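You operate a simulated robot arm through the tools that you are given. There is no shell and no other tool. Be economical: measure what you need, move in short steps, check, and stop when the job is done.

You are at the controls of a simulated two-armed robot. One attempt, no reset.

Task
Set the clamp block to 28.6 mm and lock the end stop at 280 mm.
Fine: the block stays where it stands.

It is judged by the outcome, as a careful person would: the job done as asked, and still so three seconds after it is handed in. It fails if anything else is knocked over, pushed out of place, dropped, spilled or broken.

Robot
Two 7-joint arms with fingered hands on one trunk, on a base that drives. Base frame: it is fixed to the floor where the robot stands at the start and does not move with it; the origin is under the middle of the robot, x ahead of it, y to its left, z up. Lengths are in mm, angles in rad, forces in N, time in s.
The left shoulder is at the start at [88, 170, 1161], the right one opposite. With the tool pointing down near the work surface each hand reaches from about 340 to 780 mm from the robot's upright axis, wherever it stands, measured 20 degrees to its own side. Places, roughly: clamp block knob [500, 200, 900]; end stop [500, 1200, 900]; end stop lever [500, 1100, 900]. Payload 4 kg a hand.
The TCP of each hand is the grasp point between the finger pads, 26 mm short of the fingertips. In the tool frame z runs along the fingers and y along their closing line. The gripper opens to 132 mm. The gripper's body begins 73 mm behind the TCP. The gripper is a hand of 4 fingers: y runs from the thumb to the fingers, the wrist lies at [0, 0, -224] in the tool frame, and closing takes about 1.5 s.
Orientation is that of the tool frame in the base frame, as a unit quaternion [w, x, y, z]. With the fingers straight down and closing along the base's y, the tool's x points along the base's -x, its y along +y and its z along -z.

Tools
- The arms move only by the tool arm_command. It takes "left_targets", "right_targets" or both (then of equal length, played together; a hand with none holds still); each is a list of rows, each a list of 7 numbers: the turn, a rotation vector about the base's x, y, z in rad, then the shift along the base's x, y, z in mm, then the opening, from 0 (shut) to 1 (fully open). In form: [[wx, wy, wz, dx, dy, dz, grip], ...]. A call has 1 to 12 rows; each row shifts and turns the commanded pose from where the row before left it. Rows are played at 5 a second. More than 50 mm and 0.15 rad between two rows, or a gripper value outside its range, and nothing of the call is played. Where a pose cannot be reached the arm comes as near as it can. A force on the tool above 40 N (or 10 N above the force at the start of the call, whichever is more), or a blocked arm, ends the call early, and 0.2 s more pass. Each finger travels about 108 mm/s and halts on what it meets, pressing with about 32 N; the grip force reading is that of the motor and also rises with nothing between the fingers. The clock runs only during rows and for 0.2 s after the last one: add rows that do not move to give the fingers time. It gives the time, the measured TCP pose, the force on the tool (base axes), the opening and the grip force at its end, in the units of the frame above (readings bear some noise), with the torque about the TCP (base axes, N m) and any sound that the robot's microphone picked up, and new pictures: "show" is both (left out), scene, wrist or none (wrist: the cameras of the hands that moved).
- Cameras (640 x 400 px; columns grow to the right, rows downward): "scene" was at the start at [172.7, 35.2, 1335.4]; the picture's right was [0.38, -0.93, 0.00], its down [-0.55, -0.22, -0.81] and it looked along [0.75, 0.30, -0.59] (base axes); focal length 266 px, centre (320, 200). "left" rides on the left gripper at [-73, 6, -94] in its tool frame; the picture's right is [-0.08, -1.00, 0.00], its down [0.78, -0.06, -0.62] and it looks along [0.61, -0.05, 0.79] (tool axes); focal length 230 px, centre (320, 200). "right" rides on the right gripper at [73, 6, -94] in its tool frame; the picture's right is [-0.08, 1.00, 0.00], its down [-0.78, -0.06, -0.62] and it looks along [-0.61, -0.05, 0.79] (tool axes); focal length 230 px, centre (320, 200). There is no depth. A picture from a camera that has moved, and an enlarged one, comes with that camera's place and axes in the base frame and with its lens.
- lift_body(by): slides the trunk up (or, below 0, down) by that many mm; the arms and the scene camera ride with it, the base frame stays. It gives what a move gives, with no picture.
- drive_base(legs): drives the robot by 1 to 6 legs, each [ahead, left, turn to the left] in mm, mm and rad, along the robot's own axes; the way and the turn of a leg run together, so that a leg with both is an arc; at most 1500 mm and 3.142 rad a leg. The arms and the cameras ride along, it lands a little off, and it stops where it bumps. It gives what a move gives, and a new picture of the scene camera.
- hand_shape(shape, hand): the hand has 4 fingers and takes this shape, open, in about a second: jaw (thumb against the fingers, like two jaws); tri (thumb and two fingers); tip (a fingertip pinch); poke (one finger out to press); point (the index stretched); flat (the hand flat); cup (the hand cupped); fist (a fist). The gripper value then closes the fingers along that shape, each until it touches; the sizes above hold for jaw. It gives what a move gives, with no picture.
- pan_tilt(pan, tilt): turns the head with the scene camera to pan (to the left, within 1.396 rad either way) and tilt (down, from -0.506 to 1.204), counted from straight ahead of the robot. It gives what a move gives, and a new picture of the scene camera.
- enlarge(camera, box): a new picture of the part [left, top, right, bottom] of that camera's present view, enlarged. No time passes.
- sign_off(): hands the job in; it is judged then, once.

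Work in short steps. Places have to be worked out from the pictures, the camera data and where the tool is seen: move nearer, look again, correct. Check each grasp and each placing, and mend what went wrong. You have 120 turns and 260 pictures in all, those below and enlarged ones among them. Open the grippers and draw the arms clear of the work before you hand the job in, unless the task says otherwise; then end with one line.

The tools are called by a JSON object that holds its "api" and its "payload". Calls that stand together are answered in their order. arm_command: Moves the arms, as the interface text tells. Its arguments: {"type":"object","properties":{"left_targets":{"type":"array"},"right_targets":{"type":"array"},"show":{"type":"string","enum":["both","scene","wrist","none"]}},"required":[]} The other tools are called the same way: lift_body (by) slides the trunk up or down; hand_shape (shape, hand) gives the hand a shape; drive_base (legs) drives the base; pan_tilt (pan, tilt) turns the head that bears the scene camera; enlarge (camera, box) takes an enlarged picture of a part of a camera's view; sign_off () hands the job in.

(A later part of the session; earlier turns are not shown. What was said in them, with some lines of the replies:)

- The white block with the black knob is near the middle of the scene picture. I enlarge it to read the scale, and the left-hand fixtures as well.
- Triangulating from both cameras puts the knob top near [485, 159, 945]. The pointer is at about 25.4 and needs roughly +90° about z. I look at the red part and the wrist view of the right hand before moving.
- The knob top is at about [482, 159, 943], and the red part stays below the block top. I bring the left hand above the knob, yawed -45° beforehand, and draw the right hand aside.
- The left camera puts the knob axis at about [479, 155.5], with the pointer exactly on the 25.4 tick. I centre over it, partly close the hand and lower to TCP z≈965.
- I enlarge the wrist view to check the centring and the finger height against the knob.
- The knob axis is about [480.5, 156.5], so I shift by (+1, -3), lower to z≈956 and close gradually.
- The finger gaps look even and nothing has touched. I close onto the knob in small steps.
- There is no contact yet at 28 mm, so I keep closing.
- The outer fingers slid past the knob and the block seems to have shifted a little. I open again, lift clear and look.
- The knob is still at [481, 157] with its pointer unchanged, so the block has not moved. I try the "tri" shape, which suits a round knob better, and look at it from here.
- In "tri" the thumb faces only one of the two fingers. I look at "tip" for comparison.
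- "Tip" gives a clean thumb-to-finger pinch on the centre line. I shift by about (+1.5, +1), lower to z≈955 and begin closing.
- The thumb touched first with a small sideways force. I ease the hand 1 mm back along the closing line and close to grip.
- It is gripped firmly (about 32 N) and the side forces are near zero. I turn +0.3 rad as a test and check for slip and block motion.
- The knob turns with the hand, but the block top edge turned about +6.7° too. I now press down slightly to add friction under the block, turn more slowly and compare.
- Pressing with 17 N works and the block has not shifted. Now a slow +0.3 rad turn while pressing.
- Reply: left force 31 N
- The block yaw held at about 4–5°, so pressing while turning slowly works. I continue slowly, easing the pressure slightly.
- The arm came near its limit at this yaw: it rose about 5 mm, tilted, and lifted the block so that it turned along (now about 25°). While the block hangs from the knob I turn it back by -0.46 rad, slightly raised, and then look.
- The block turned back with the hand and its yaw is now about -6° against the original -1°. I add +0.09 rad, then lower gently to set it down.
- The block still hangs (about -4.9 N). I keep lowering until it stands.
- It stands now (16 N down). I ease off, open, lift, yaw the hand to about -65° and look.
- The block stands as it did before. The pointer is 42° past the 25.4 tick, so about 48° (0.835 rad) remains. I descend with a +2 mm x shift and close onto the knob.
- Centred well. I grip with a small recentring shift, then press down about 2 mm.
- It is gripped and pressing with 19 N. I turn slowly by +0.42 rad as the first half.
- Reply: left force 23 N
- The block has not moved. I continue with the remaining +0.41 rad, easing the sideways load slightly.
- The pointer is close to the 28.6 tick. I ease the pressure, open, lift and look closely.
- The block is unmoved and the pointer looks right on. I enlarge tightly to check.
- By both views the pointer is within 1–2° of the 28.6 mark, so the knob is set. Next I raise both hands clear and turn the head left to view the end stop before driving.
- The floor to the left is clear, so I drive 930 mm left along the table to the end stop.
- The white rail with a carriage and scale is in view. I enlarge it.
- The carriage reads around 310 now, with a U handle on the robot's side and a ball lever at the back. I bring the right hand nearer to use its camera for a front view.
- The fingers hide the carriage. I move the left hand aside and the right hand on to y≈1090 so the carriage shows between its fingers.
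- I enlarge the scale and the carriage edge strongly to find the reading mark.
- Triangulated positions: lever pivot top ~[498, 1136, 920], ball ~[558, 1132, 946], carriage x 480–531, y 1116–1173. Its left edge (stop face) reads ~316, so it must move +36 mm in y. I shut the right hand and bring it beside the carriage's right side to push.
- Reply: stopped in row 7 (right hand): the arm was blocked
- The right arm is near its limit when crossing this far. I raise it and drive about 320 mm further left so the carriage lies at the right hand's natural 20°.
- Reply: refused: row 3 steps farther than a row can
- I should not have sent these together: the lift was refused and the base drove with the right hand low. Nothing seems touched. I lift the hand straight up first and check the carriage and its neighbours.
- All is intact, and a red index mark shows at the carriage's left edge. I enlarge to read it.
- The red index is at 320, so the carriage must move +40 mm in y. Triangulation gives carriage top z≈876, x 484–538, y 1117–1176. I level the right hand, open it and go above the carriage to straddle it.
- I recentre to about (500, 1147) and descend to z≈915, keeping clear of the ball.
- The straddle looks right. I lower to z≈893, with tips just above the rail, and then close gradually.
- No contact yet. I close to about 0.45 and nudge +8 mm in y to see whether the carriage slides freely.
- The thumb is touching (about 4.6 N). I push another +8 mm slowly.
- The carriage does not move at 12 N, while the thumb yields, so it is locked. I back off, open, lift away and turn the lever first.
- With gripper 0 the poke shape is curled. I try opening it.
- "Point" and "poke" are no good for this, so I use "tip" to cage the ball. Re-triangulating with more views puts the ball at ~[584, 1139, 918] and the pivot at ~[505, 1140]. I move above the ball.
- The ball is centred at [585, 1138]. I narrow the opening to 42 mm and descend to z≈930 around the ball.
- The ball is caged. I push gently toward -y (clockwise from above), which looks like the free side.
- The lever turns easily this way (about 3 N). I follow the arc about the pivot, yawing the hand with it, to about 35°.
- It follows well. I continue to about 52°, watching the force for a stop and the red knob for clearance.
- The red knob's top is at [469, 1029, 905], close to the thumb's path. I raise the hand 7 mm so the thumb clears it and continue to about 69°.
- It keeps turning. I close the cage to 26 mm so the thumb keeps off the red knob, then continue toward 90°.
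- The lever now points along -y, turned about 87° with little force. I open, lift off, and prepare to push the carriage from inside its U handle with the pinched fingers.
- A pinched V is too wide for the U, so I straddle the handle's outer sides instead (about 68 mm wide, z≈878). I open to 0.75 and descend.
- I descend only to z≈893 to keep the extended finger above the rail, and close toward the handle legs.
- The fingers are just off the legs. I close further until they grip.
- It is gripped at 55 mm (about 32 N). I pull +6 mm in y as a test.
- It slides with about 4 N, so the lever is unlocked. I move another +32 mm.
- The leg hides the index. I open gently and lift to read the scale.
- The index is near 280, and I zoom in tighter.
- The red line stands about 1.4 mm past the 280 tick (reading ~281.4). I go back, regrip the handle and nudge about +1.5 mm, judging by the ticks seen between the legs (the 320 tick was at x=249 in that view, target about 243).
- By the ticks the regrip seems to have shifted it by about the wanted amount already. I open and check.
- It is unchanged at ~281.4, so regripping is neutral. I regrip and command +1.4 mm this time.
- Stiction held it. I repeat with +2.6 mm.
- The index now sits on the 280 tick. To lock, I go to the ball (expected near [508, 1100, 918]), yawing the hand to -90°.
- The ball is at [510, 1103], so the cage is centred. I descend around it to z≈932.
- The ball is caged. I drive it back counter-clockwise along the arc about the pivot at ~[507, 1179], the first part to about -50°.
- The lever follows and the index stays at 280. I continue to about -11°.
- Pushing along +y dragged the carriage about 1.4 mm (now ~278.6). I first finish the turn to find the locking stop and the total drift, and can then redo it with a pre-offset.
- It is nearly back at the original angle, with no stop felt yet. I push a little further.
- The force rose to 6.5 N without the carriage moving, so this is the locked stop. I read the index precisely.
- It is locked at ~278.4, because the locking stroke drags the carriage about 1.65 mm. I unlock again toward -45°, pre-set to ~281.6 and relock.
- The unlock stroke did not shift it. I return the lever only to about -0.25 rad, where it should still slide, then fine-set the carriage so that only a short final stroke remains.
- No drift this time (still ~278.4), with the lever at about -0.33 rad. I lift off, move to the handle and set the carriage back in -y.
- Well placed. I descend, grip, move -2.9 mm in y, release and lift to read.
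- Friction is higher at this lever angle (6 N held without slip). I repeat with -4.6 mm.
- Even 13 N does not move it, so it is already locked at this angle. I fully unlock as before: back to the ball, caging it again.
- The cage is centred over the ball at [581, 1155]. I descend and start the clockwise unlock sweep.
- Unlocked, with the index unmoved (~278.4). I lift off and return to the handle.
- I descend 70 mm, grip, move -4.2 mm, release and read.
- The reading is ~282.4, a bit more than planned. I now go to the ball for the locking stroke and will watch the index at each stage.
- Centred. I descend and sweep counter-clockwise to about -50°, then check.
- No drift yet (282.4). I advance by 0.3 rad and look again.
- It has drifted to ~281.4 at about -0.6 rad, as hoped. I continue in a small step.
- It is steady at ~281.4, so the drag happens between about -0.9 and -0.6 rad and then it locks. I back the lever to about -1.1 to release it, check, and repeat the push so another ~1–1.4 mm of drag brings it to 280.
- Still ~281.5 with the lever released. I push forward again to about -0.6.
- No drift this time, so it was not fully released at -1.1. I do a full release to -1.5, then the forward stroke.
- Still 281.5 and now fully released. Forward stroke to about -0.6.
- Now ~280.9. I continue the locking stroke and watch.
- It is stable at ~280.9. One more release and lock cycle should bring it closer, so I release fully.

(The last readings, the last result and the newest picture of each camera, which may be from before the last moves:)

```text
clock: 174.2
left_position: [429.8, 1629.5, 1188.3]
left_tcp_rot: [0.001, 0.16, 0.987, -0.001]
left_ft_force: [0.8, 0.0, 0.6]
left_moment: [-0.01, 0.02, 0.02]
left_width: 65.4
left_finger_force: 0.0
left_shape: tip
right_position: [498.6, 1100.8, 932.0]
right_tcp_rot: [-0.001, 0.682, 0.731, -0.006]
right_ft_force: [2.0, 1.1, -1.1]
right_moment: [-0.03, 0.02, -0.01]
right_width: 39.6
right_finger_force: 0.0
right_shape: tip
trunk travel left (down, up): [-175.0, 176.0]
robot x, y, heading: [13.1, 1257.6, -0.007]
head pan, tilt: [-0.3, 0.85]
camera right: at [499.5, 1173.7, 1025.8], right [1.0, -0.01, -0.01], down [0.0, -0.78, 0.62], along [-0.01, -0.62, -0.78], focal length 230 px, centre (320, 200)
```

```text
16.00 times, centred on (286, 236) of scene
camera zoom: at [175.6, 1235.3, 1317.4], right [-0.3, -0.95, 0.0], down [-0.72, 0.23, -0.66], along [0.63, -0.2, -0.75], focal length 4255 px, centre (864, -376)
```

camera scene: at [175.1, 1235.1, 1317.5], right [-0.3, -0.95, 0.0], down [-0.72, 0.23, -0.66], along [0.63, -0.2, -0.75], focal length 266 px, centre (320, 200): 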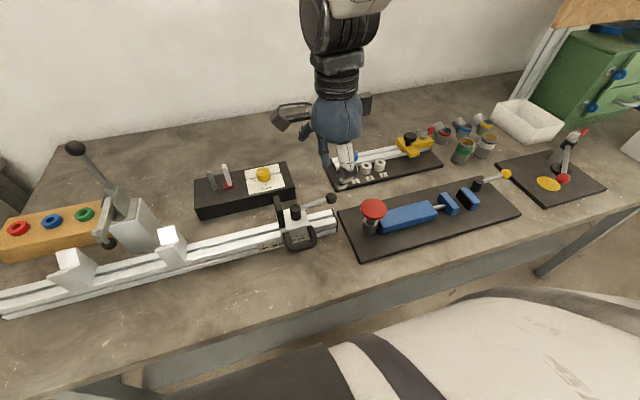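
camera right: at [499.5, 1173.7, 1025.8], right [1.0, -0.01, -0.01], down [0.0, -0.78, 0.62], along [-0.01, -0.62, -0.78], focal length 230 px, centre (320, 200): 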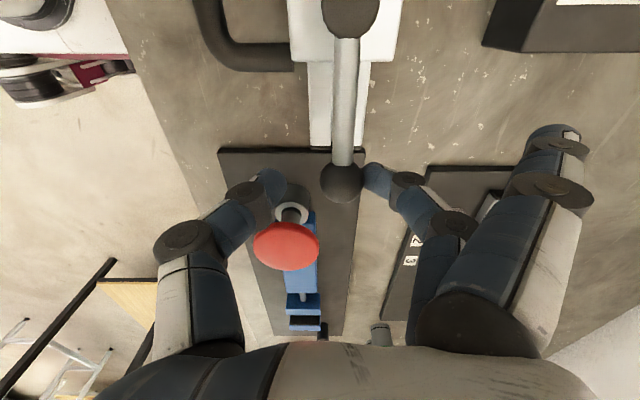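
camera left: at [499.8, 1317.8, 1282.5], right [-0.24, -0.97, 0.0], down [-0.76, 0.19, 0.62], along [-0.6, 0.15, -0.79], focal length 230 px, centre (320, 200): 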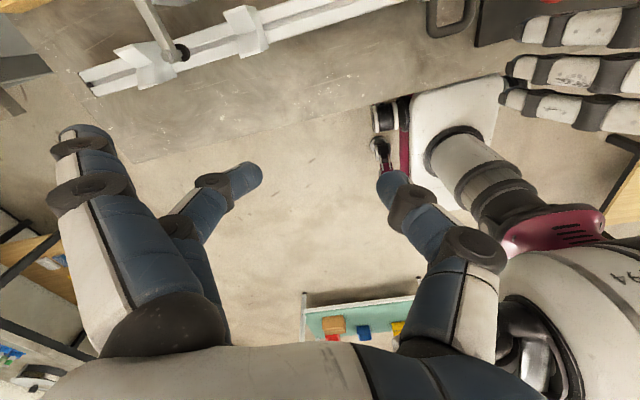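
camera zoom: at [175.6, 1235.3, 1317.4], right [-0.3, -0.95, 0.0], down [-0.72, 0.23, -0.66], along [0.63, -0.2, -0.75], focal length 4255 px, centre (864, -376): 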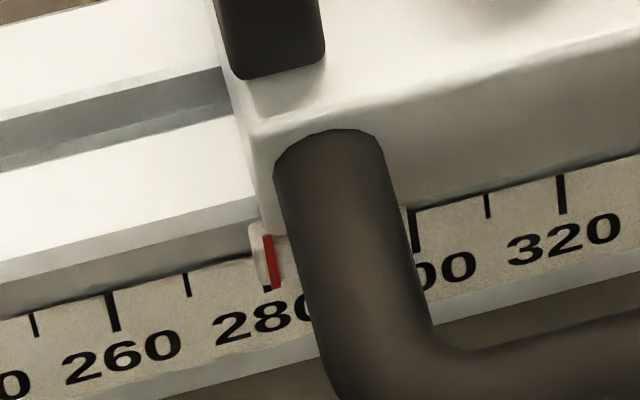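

Unchanged at ~281. Forward stroke again to about -0.6.

{"api": "arm_command", "payload": {"right_targets": [[0, 0, 0, 11, 0.5, 0, 0.28], [0, 0, 0, 11, 0.5, 0, 0.28], [0, 0, 0.1, 7.7, 1.8, 0, 0.28], [0, 0, 0.1, 7.5, 2.4, 0, 0.28], [0, 0, 0.1, 7.3, 3.3, 0, 0.28], [0, 0, 0.1, 6.8, 3.9, 0, 0.28], [0, 0, 0.1, 6.5, 4.6, 0, 0.28], [0, 0, 0.1, 6, 5.3, 0, 0.28], [0, 0, 0.1, 5.3, 5.8, 0, 0.28], [0, 0, 0.1, 4.9, 6.3, 0, 0.28], [0, 0, 0.1, 4.1, 6.8, 0, 0.28], [0, 0, 0, 0, 0, 0, 0.28]], "show": "none"}}

{"api": "enlarge", "payload": {"camera": "scene", "box": [268, 224, 304, 248]}}

```text
clock: 176.8
left_position: [429.5, 1629.4, 1190.2]
left_tcp_rot: [0.001, 0.159, 0.987, 0.0]
left_ft_force: [0.1, 0.0, -0.4]
left_moment: [0.03, 0.03, 0.01]
left_width: 65.1
left_finger_force: 0.0
left_shape: tip
right_position: [576.1, 1140.9, 930.8]
right_tcp_rot: [0.002, 0.294, 0.956, -0.006]
right_ft_force: [-0.2, -3.1, 0.3]
right_moment: [-0.02, -0.01, 0.04]
right_width: 39.3
right_finger_force: 0.0
right_shape: tip
trunk travel left (down, up): [-175.0, 176.0]
robot x, y, heading: [5.7, 1261.1, -0.004]
head pan, tilt: [-0.3, 0.85]
```

```text
16.00 times, centred on (286, 236) of scene
camera zoom: at [175.2, 1234.9, 1317.5], right [-0.3, -0.95, 0.0], down [-0.72, 0.23, -0.66], along [0.63, -0.2, -0.75], focal length 4255 px, centre (864, -376)
```

zoom: 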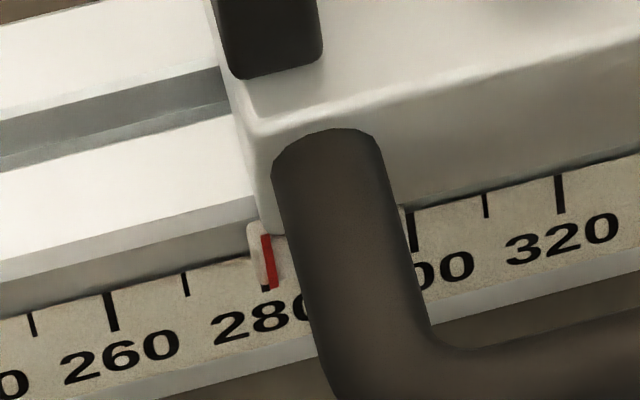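

It held at ~280.9 with no drag, since this path is well matched. I release once more, nudge the handle about +0.9 mm, and repeat this same drag-free stroke.

{"api": "arm_command", "payload": {"right_targets": [[0, 0, 0, -5.3, -8.5, 0, 0.28], [0, 0, 0, -5.3, -8.5, 0, 0.28], [0, 0, -0.1, -5.9, -5.5, 0, 0.28], [0, 0, -0.1, -6.3, -5, 0, 0.28], [0, 0, -0.1, -6.8, -4.2, 0, 0.28], [0, 0, -0.1, -7.1, -3.5, 0, 0.28], [0, 0, -0.1, -7.6, -2.8, 0, 0.28], [0, 0, -0.1, -7.7, -2, 0, 0.28], [0, 0, -0.1, -7.9, -1.3, 0, 0.28], [0, 0, -0.1, -8, -0.4, 0, 0.28], [0, 0, -0.1, -8, 0.3, 0, 0.28], [0, 0, 0, 0, 0, 0, 0.28]], "show": "none"}}

{"api": "arm_command", "payload": {"right_targets": [[0, 0, 0, -1, 0, 0, 0.34], [0, 0, 0, 0, 0, 35, 0.36], [0, 0, 0.1, 0, 0, 45, 0.4], [0, 0, 0.14, -4, 9, 0, 0.5], [0, 0, 0.14, -4, 9, 0, 0.6], [0, 0, 0.14, -4, 9, 0, 0.6], [0, 0, 0.14, -4, 9, 0, 0.6], [0, 0, 0.14, -4, 9, 0, 0.6], [0, 0, 0.14, -4, 9, 0, 0.6], [0, 0, 0.14, -3, 9, 0, 0.6], [0, 0, 0.14, -3, 9, 0, 0.6], [0, 0, 0.14, -2, 8, 0, 0.6]], "show": "none"}}

{"api": "arm_command", "payload": {"right_targets": [[0, 0, 0.135, 0, 0, 0, 0.6], [0, 0, 0, 0, 0, -25, 0.6], [0, 0, 0, 0, 0, -25, 0.6], [0, 0, 0, 0, 0, 0, 0.6]], "show": "wrist"}}

```text
clock: 179.4
left_position: [429.9, 1630.5, 1188.1]
left_tcp_rot: [0.0, 0.159, 0.987, 0.001]
left_ft_force: [-0.2, -0.1, 0.2]
left_moment: [-0.02, 0.01, 0.0]
left_width: 65.7
left_finger_force: 0.0
left_shape: tip
right_position: [500.2, 1099.5, 930.9]
right_tcp_rot: [-0.002, 0.682, 0.732, -0.006]
right_ft_force: [2.3, 0.2, -0.8]
right_moment: [-0.02, 0.02, 0.0]
right_width: 39.8
right_finger_force: 0.0
right_shape: tip
trunk travel left (down, up): [-175.0, 176.0]
robot x, y, heading: [5.9, 1258.5, -0.005]
head pan, tilt: [-0.3, 0.85]
```

```text
clock: 182.1
left_position: [429.8, 1629.7, 1188.3]
left_tcp_rot: [0.0, 0.159, 0.987, 0.0]
left_ft_force: [0.3, 0.0, 0.5]
left_moment: [-0.01, -0.04, -0.01]
left_width: 65.1
left_finger_force: 0.0
left_shape: tip
right_position: [468.0, 1179.9, 1011.7]
right_tcp_rot: [0.003, 0.068, 0.998, -0.008]
right_ft_force: [0.3, -0.4, 0.5]
right_moment: [-0.02, -0.01, 0.0]
right_width: 78.5
right_finger_force: 0.1
right_shape: tip
trunk travel left (down, up): [-175.0, 176.0]
robot x, y, heading: [7.1, 1258.9, -0.01]
head pan, tilt: [-0.3, 0.85]
```

```text
clock: 183.1
left_position: [429.2, 1629.4, 1189.4]
left_tcp_rot: [0.0, 0.159, 0.987, 0.0]
left_ft_force: [0.2, 0.2, -0.5]
left_moment: [-0.03, -0.01, 0.04]
left_width: 65.2
left_finger_force: 0.1
left_shape: tip
right_position: [465.6, 1180.4, 960.5]
right_tcp_rot: [0.003, 0.002, 1.0, -0.005]
right_ft_force: [-0.2, -0.1, 0.4]
right_moment: [-0.01, 0.01, 0.02]
right_width: 78.6
right_finger_force: 0.1
right_shape: tip
trunk travel left (down, up): [-175.0, 176.0]
robot x, y, heading: [6.4, 1259.0, -0.004]
head pan, tilt: [-0.3, 0.85]
camera right: at [391.4, 1186.7, 1054.5], right [0.08, 1.0, -0.01], down [0.78, -0.06, 0.62], along [0.62, -0.06, -0.78], focal length 230 px, centre (320, 200)
```

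right: 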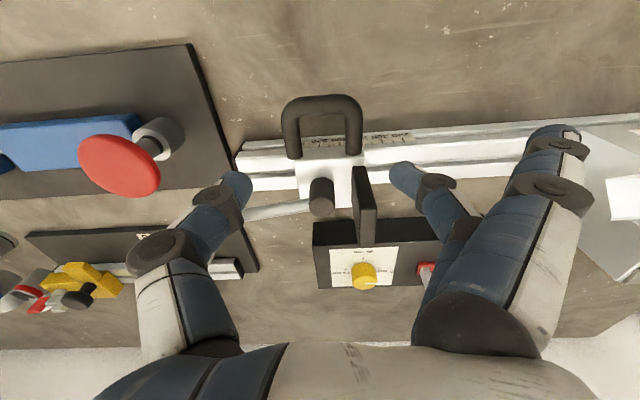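

In position over the handle. I descend, grip, move +2.0 mm, release and read.

{"api": "arm_command", "payload": {"right_targets": [[0, 0, 0, 0, 0, -35, 0.6], [0, 0, 0, 0, 0, -32, 0.55], [0, 0, 0, 0, 0, 0, 0.47], [0, 0, 0, 0, 0, 0, 0.43], [0, 0, 0, 0, 0, 0, 0.4], [0, 0, 0, 0, 0, 0, 0.37], [0, 0, 0, 0, 0, 0, 0.37], [0, 0, 0, 0, 1, 0, 0.37], [0, 0, 0, 0, 1, 0, 0.37], [0, 0, 0, 0, 0, 0, 0.37]], "show": "none"}}

{"api": "arm_command", "payload": {"right_targets": [[0, 0, 0, 0, 0, 0, 0.42], [0, 0, 0, 0, 0, 0, 0.5], [0, 0, 0, 0, 0, 0, 0.6], [0, 0, 0, 0, 0, 30, 0.6], [0, 0, 0, 0, 0, 45, 0.6], [0, 0, 0, 0, 0, 45, 0.6], [0, 0, 0, 35, 0, 10, 0.5], [0, 0, 0, 0, 0, 0, 0.5]], "show": "none"}}

{"api": "enlarge", "payload": {"camera": "scene", "box": [268, 224, 304, 248]}}

```text
clock: 185.2
left_position: [428.6, 1630.1, 1189.7]
left_tcp_rot: [-0.001, 0.159, 0.987, 0.001]
left_ft_force: [0.0, 0.1, 0.8]
left_moment: [-0.03, 0.0, 0.02]
left_width: 65.5
left_finger_force: 0.1
left_shape: tip
right_position: [468.9, 1181.3, 894.7]
right_tcp_rot: [0.004, 0.003, 1.0, -0.006]
right_ft_force: [0.4, -3.7, 3.6]
right_moment: [-0.21, -0.02, 0.07]
right_width: 55.5
right_finger_force: 32.2
right_shape: tip
trunk travel left (down, up): [-175.0, 176.0]
robot x, y, heading: [5.3, 1257.5, -0.006]
head pan, tilt: [-0.3, 0.85]
```

```text
clock: 187.1
left_position: [428.5, 1630.2, 1189.3]
left_tcp_rot: [0.001, 0.159, 0.987, 0.001]
left_ft_force: [-0.2, 0.3, 0.7]
left_moment: [0.01, -0.03, -0.02]
left_width: 65.3
left_finger_force: 0.1
left_shape: tip
right_position: [501.9, 1178.6, 1019.6]
right_tcp_rot: [0.004, 0.002, 1.0, -0.005]
right_ft_force: [-0.1, 0.2, -0.6]
right_moment: [0.02, -0.01, 0.02]
right_width: 66.9
right_finger_force: 0.1
right_shape: tip
trunk travel left (down, up): [-175.0, 176.0]
robot x, y, heading: [9.9, 1254.0, -0.009]
head pan, tilt: [-0.3, 0.85]
```

```text
16.00 times, centred on (286, 236) of scene
camera zoom: at [174.2, 1235.2, 1317.7], right [-0.3, -0.95, 0.0], down [-0.72, 0.23, -0.66], along [0.63, -0.2, -0.75], focal length 4255 px, centre (864, -376)
```

zoom: 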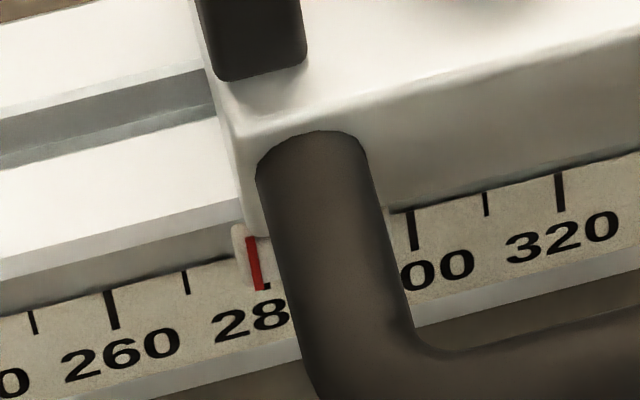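

It overshot to ~279.0. I nudge back by -1.6 mm.

{"api": "arm_command", "payload": {"right_targets": [[0, 0, 0, -35, 0, -10, 0.6], [0, 0, 0, 0, 0, -45, 0.6], [0, 0, 0, 0, 0, -45, 0.6], [0, 0, 0, 0, 0, -29, 0.55], [0, 0, 0, 0, 0, 0, 0.45], [0, 0, 0, 0, 0, 0, 0.41], [0, 0, 0, 0, 0, 0, 0.37], [0, 0, 0, 0, 0, 0, 0.37], [0, 0, 0, 0, -0.8, 0, 0.37], [0, 0, 0, 0, -0.8, 0, 0.37], [0, 0, 0, 0, 0, 0, 0.37]], "show": "none"}}

{"api": "arm_command", "payload": {"right_targets": [[0, 0, 0, 0, 0, 0, 0.42], [0, 0, 0, 0, 0, 0, 0.5], [0, 0, 0, 0, 0, 0, 0.6], [0, 0, 0, 0, 0, 30, 0.6], [0, 0, 0, 0, 0, 45, 0.6], [0, 0, 0, 0, 0, 45, 0.6], [0, 0, 0, 35, 0, 10, 0.5], [0, 0, 0, 0, 0, 0, 0.5]], "show": "none"}}

{"api": "enlarge", "payload": {"camera": "scene", "box": [268, 224, 304, 248]}}

```text
clock: 189.4
left_position: [430.8, 1631.5, 1187.4]
left_tcp_rot: [0.0, 0.16, 0.987, 0.0]
left_ft_force: [-0.1, -0.3, -0.2]
left_moment: [-0.01, 0.02, -0.04]
left_width: 65.4
left_finger_force: 0.0
left_shape: tip
right_position: [468.9, 1179.7, 892.6]
right_tcp_rot: [0.003, 0.002, 1.0, -0.006]
right_ft_force: [2.8, 4.5, -10.1]
right_moment: [0.05, -0.05, 0.07]
right_width: 56.0
right_finger_force: 32.3
right_shape: tip
trunk travel left (down, up): [-175.0, 176.0]
robot x, y, heading: [11.4, 1257.2, -0.008]
head pan, tilt: [-0.3, 0.85]
```

```text
clock: 191.2
left_position: [427.8, 1629.6, 1189.6]
left_tcp_rot: [0.0, 0.16, 0.987, 0.001]
left_ft_force: [-0.5, -0.7, -0.7]
left_moment: [0.01, -0.06, 0.0]
left_width: 65.5
left_finger_force: 0.0
left_shape: tip
right_position: [502.2, 1176.8, 1021.6]
right_tcp_rot: [0.003, 0.002, 1.0, -0.006]
right_ft_force: [-0.1, -0.1, -0.5]
right_moment: [0.01, 0.01, 0.0]
right_width: 66.7
right_finger_force: 0.0
right_shape: tip
trunk travel left (down, up): [-175.0, 176.0]
robot x, y, heading: [12.0, 1257.1, -0.009]
head pan, tilt: [-0.3, 0.85]
```

```text
16.00 times, centred on (286, 236) of scene
camera zoom: at [174.2, 1235.2, 1317.7], right [-0.3, -0.95, 0.0], down [-0.72, 0.23, -0.66], along [0.63, -0.2, -0.75], focal length 4255 px, centre (864, -376)
```

zoom: 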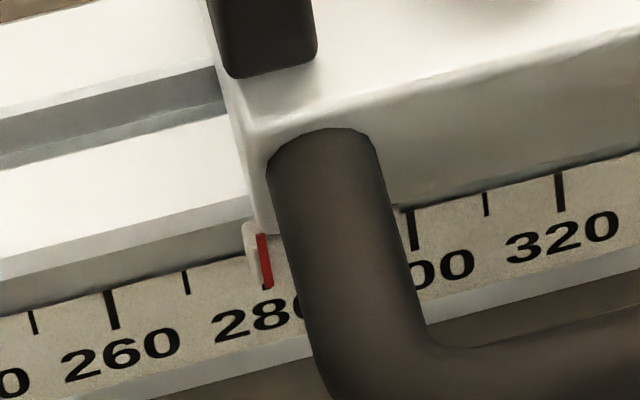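

The index is at ~280.4, a good start for the locking stroke. I go back to the ball.

{"api": "arm_command", "payload": {"right_targets": [[0, 0, -0.137, 1, -8, 0, 0.5], [0, 0, -0.137, 1, -8, 0, 0.5], [0, 0, -0.137, 1, -8, 0, 0.45], [0, 0, -0.137, 1, -8, 0, 0.4], [0, 0, -0.137, 1, -8, 0, 0.36], [0, 0, -0.137, 1, -8, 0, 0.36], [0, 0, -0.137, 1, -8, 0, 0.36], [0, 0, -0.137, 1, -7, 0, 0.36], [0, 0, -0.137, 0, -6, -10, 0.36], [0, 0, -0.137, 0, -6, -8, 0.36], [0, 0, -0.13, 0, 0, 0, 0.36], [0, 0, 0, 0, 0, 0, 0.36]], "show": "wrist"}}

```text
clock: 193.8
left_position: [429.0, 1629.9, 1189.8]
left_tcp_rot: [0.001, 0.159, 0.987, 0.0]
left_ft_force: [-0.3, -0.6, 0.4]
left_moment: [0.02, -0.01, 0.01]
left_width: 65.6
left_finger_force: 0.1
left_shape: tip
right_position: [510.9, 1104.0, 1006.2]
right_tcp_rot: [-0.001, 0.684, 0.729, -0.006]
right_ft_force: [0.0, -0.4, -0.2]
right_moment: [0.03, 0.01, -0.03]
right_width: 48.2
right_finger_force: 0.0
right_shape: tip
trunk travel left (down, up): [-175.0, 176.0]
robot x, y, heading: [10.4, 1258.8, -0.005]
head pan, tilt: [-0.3, 0.85]
camera right: at [512.4, 1178.2, 1100.9], right [1.0, -0.01, -0.01], down [0.0, -0.78, 0.62], along [-0.02, -0.62, -0.78], focal length 230 px, centre (320, 200)
```

right: 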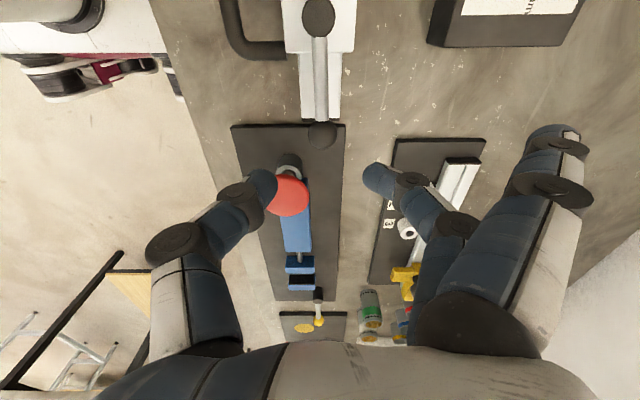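

Centred over the ball. I descend and sweep to about -1.0, then onward to about -0.6.

{"api": "arm_command", "payload": {"right_targets": [[0, 0, 0, 0, 0, -38, 0.36], [0, 0, 0, 0, 0, -37, 0.32], [0, 0, 0, 0, 0, 0, 0.28], [0, 0, 0, 9, -2, 0, 0.28], [0, 0, 0.1, 8, 0.3, 0, 0.28], [0, 0, 0.1, 7.5, 2.4, 0, 0.28], [0, 0, 0.1, 7.3, 3.3, 0, 0.28], [0, 0, 0.1, 6.8, 3.9, 0, 0.28], [0, 0, 0.1, 6.5, 4.6, 0, 0.28], [0, 0, 0, 0, 0, 0, 0.28]], "show": "none"}}

{"api": "arm_command", "payload": {"right_targets": [[0, 0, 0.05, 3, 2.6, 0, 0.28], [0, 0, 0.05, 3, 2.7, 0, 0.28], [0, 0, 0.05, 2.7, 2.9, 0, 0.28], [0, 0, 0.05, 2.6, 2.9, 0, 0.28], [0, 0, 0.05, 2.5, 3.1, 0, 0.28], [0, 0, 0.05, 2.4, 3.2, 0, 0.28], [0, 0, 0.05, 2.1, 3.4, 0, 0.28], [0, 0, 0.05, 2, 3.4, 0, 0.28], [0, 0, 0, 0, 0, 0, 0.28]], "show": "none"}}

{"api": "enlarge", "payload": {"camera": "scene", "box": [268, 224, 304, 248]}}

```text
clock: 196.1
left_position: [429.6, 1629.5, 1189.2]
left_tcp_rot: [0.0, 0.16, 0.987, 0.0]
left_ft_force: [0.4, 0.0, 0.0]
left_moment: [0.0, 0.0, -0.01]
left_width: 65.5
left_finger_force: 0.1
left_shape: tip
right_position: [555.5, 1115.7, 931.2]
right_tcp_rot: [0.001, 0.481, 0.877, -0.006]
right_ft_force: [-1.6, -1.1, 0.3]
right_moment: [-0.03, 0.06, -0.03]
right_width: 38.3
right_finger_force: 0.0
right_shape: tip
trunk travel left (down, up): [-175.0, 176.0]
robot x, y, heading: [6.9, 1255.9, -0.009]
head pan, tilt: [-0.3, 0.85]
```

```text
clock: 198.1
left_position: [428.8, 1630.8, 1189.0]
left_tcp_rot: [0.0, 0.159, 0.987, 0.0]
left_ft_force: [-0.6, 0.9, -0.5]
left_moment: [-0.01, -0.01, -0.03]
left_width: 65.6
left_finger_force: 0.0
left_shape: tip
right_position: [577.4, 1139.2, 931.3]
right_tcp_rot: [0.002, 0.299, 0.954, -0.006]
right_ft_force: [-0.3, -2.6, 0.9]
right_moment: [-0.05, 0.04, -0.01]
right_width: 38.8
right_finger_force: 0.0
right_shape: tip
trunk travel left (down, up): [-175.0, 176.0]
robot x, y, heading: [8.5, 1258.3, -0.008]
head pan, tilt: [-0.3, 0.85]
```

```text
16.00 times, centred on (286, 236) of scene
camera zoom: at [175.1, 1235.0, 1317.5], right [-0.3, -0.95, 0.0], down [-0.72, 0.23, -0.66], along [0.63, -0.2, -0.75], focal length 4255 px, centre (864, -376)
```

zoom: 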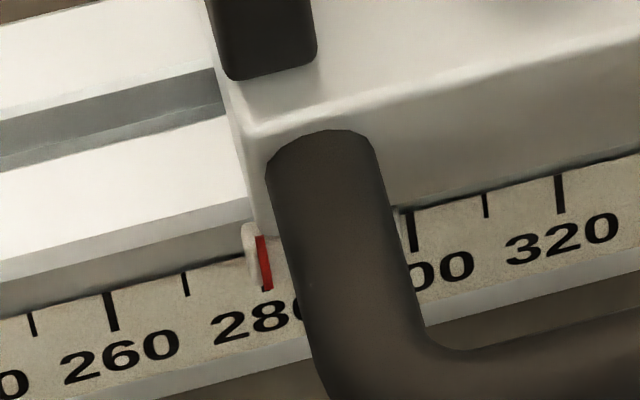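

Moving slowly works: the index stays at ~280.3. I continue slowly to the locked stop.

{"api": "arm_command", "payload": {"right_targets": [[0, 0, 0.05, 1.7, 3.5, 0, 0.28], [0, 0, 0.05, 1.7, 3.6, 0, 0.28], [0, 0, 0.05, 1.4, 3.7, 0, 0.28], [0, 0, 0.05, 1.4, 3.8, 0, 0.28], [0, 0, 0.05, 1, 3.8, 0, 0.28], [0, 0, 0.05, 1, 3.9, 0, 0.28], [0, 0, 0.05, 0.6, 3.9, 0, 0.28], [0, 0, 0.05, 0.5, 3.9, 0, 0.28], [0, 0, 0.05, 0.3, 4, 0, 0.28], [0, 0, 0.05, 0.1, 4, 0, 0.28], [0, 0, 0, 0, 0, 0, 0.28]], "show": "none"}}

{"api": "arm_command", "payload": {"right_targets": [[0, 0, 0.05, -0.1, 4, 0, 0.28], [0, 0, 0.05, -0.3, 4, 0, 0.28], [0, 0, 0.03, -0.3, 3, 0, 0.28], [0, 0, 0.03, -0.3, 3, 0, 0.28], [0, 0, 0, 0, 2, 0, 0.28], [0, 0, 0, 0, 0, 0, 0.28]], "show": "wrist"}}

{"api": "enlarge", "payload": {"camera": "scene", "box": [268, 224, 304, 248]}}

```text
clock: 200.4
left_position: [430.0, 1629.7, 1189.8]
left_tcp_rot: [0.001, 0.159, 0.987, 0.0]
left_ft_force: [0.0, 0.3, -0.3]
left_moment: [-0.02, 0.0, 0.0]
left_width: 65.2
left_finger_force: 0.0
left_shape: tip
right_position: [585.5, 1177.6, 932.1]
right_tcp_rot: [0.004, 0.052, 0.999, -0.005]
right_ft_force: [1.5, -2.5, 0.5]
right_moment: [-0.07, -0.02, 0.03]
right_width: 39.0
right_finger_force: 0.1
right_shape: tip
trunk travel left (down, up): [-175.0, 176.0]
robot x, y, heading: [15.4, 1257.2, -0.009]
head pan, tilt: [-0.3, 0.85]
```

```text
clock: 201.8
left_position: [429.2, 1629.0, 1189.9]
left_tcp_rot: [0.0, 0.158, 0.987, 0.0]
left_ft_force: [0.6, 0.4, 0.2]
left_moment: [0.02, -0.01, 0.0]
left_width: 65.1
left_finger_force: 0.1
left_shape: tip
right_position: [585.6, 1194.1, 930.7]
right_tcp_rot: [0.003, -0.027, 1.0, -0.005]
right_ft_force: [0.7, -6.7, 2.4]
right_moment: [-0.16, -0.03, 0.03]
right_width: 42.2
right_finger_force: 0.1
right_shape: tip
trunk travel left (down, up): [-175.0, 176.0]
robot x, y, heading: [6.8, 1259.1, -0.004]
head pan, tilt: [-0.3, 0.85]
camera right: at [510.0, 1195.8, 1025.2], right [0.02, 1.0, -0.01], down [0.78, -0.01, 0.62], along [0.62, -0.02, -0.78], focal length 230 px, centre (320, 200)
```

right: 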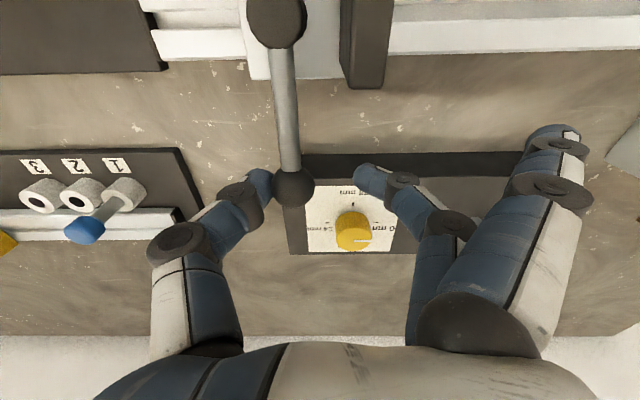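

```text
16.00 times, centred on (286, 236) of scene
camera zoom: at [175.1, 1234.5, 1317.5], right [-0.3, -0.95, 0.0], down [-0.72, 0.23, -0.66], along [0.63, -0.2, -0.75], focal length 4255 px, centre (864, -376)
```

zoom: 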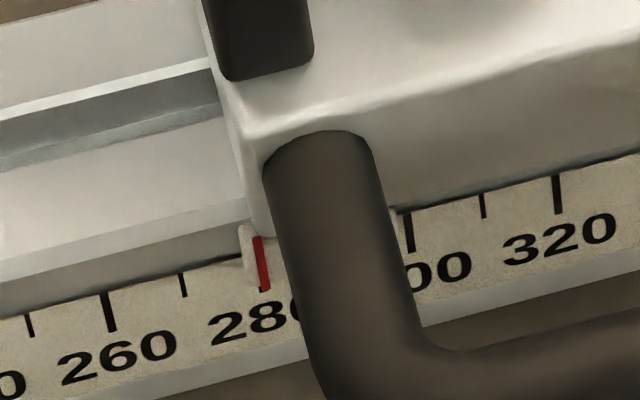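

It is locked at the stop (6.7 N) with the index at ~280.3. I back off from the ball, open, lift clear and retreat.

{"api": "arm_command", "payload": {"right_targets": [[0, 0, 0, 0, -3, 0, 0.33], [0, 0, 0, 0, -4, 0, 0.4], [0, 0, 0, 0, 0, 0, 0.42], [0, 0, 0, 0, 0, 35, 0.42], [0, 0, 0, 0, 0, 45, 0.5], [0, 0, 0, -10, 0, 45, 0.6], [0, 0, 0, -20, 0, 45, 0.8], [0, 0, 0, -40, -10, 25, 1], [0, 0, 0, -40, -20, 0, 1], [0, 0, 0, -30, -20, 0, 1]], "show": "scene"}}

{"api": "enlarge", "payload": {"camera": "scene", "box": [268, 224, 304, 248]}}

{"api": "enlarge", "payload": {"camera": "scene", "box": [180, 140, 420, 270]}}

```text
clock: 204.1
left_position: [428.7, 1627.9, 1190.2]
left_tcp_rot: [0.0, 0.159, 0.987, 0.001]
left_ft_force: [1.1, -0.2, 0.2]
left_moment: [0.01, 0.0, 0.02]
left_width: 65.5
left_finger_force: 0.0
left_shape: tip
right_position: [443.5, 1137.0, 1127.6]
right_tcp_rot: [0.004, -0.028, 1.0, -0.005]
right_ft_force: [-0.3, 0.2, -0.9]
right_moment: [0.04, -0.01, 0.02]
right_width: 132.0
right_finger_force: 0.1
right_shape: tip
trunk travel left (down, up): [-175.0, 176.0]
robot x, y, heading: [11.0, 1258.1, -0.008]
head pan, tilt: [-0.3, 0.85]
camera scene: at [175.1, 1233.3, 1317.4], right [-0.3, -0.95, 0.0], down [-0.72, 0.23, -0.66], along [0.63, -0.2, -0.75], focal length 266 px, centre (320, 200)
```

scene: 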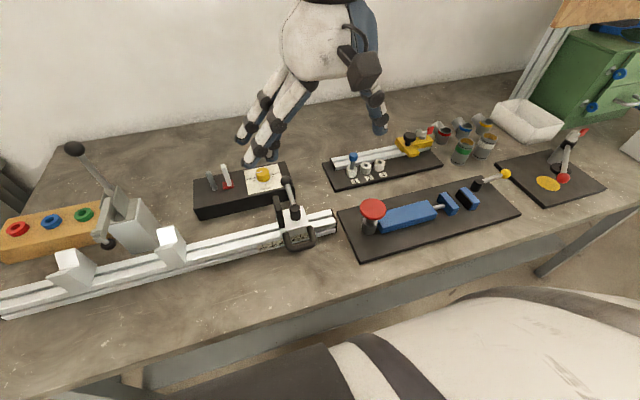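

```text
16.00 times, centred on (286, 236) of scene
camera zoom: at [175.1, 1233.3, 1317.4], right [-0.3, -0.95, 0.0], down [-0.72, 0.23, -0.66], along [0.63, -0.2, -0.75], focal length 4255 px, centre (864, -376)
```

zoom: 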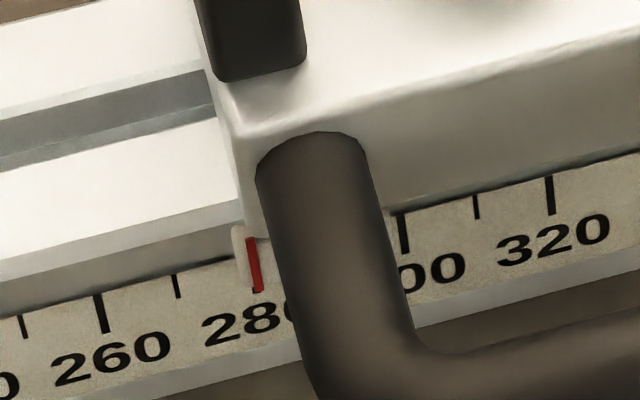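

```text
2.67 times, centred on (300, 205) of scene
camera zoom: at [175.1, 1233.3, 1317.4], right [-0.3, -0.95, 0.0], down [-0.72, 0.23, -0.66], along [0.63, -0.2, -0.75], focal length 709 px, centre (373, 187)
```

zoom: 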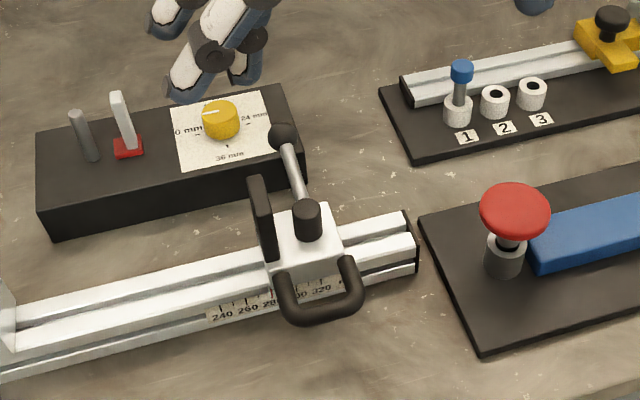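

The index reads ~280.2, the lever is in the locked position and the neighbours are undisturbed. I open the left hand and look once more toward the clamp block.

{"api": "arm_command", "payload": {"left_targets": [[0, 0, 0, 0, 0, 0, 1], [0, 0, 0, 0, 0, 0, 1], [0, 0, 0, 0, 0, 0, 1]], "show": "none"}}

{"api": "pan_tilt", "payload": {"pan": -1.1, "tilt": 0.5}}

```text
clock: 204.8
left_position: [429.5, 1629.8, 1189.6]
left_tcp_rot: [0.001, 0.159, 0.987, 0.0]
left_ft_force: [0.1, -0.5, -0.3]
left_moment: [0.01, -0.01, -0.02]
left_width: 131.6
left_finger_force: 0.0
left_shape: tip
right_position: [444.1, 1136.9, 1127.2]
right_tcp_rot: [0.003, -0.027, 1.0, -0.004]
right_ft_force: [-0.9, -1.3, -0.3]
right_moment: [0.0, -0.02, 0.02]
right_width: 131.9
right_finger_force: 0.0
right_shape: tip
trunk travel left (down, up): [-175.0, 176.0]
robot x, y, heading: [7.1, 1256.9, -0.007]
head pan, tilt: [-0.3, 0.85]
```

```text
clock: 206.0
left_position: [429.0, 1630.7, 1189.9]
left_tcp_rot: [0.0, 0.159, 0.987, 0.001]
left_ft_force: [0.1, -1.0, -0.4]
left_moment: [0.0, 0.0, 0.02]
left_width: 131.6
left_finger_force: 0.0
left_shape: tip
right_position: [445.6, 1139.3, 1126.9]
right_tcp_rot: [0.003, -0.027, 1.0, -0.006]
right_ft_force: [0.7, 0.8, 0.8]
right_moment: [-0.01, -0.02, 0.01]
right_width: 132.1
right_finger_force: 0.1
right_shape: tip
trunk travel left (down, up): [-175.0, 176.0]
robot x, y, heading: [13.8, 1257.3, -0.005]
head pan, tilt: [-1.1, 0.499]
camera scene: at [141.5, 1177.6, 1347.4], right [-0.89, -0.45, 0.0], down [-0.21, 0.43, -0.88], along [0.39, -0.78, -0.48], focal length 266 px, centre (320, 200)
```

scene: 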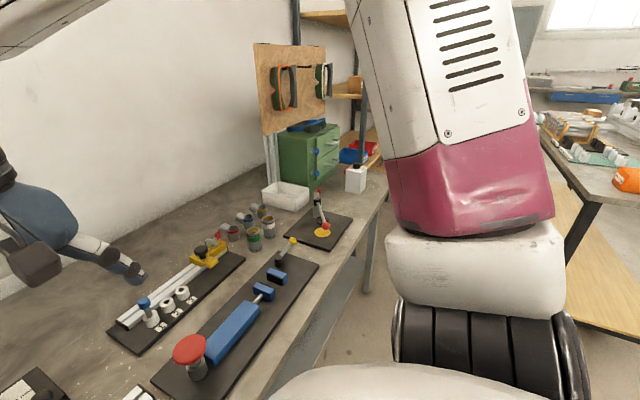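

Everything stands in place, both hands are open and clear, and I hand the job in.

{"api": "sign_off", "payload": {}}

```text
The job is handed in.
```

The clamp block is set to 28.6 mm, with the pointer within about 1–2° of the mark, and the end stop is locked at about 280 mm (index reads roughly 280.2). While I was turning the knob, the block lifted a few millimetres and turned; I set it back to within about 1 mm of where it stood.
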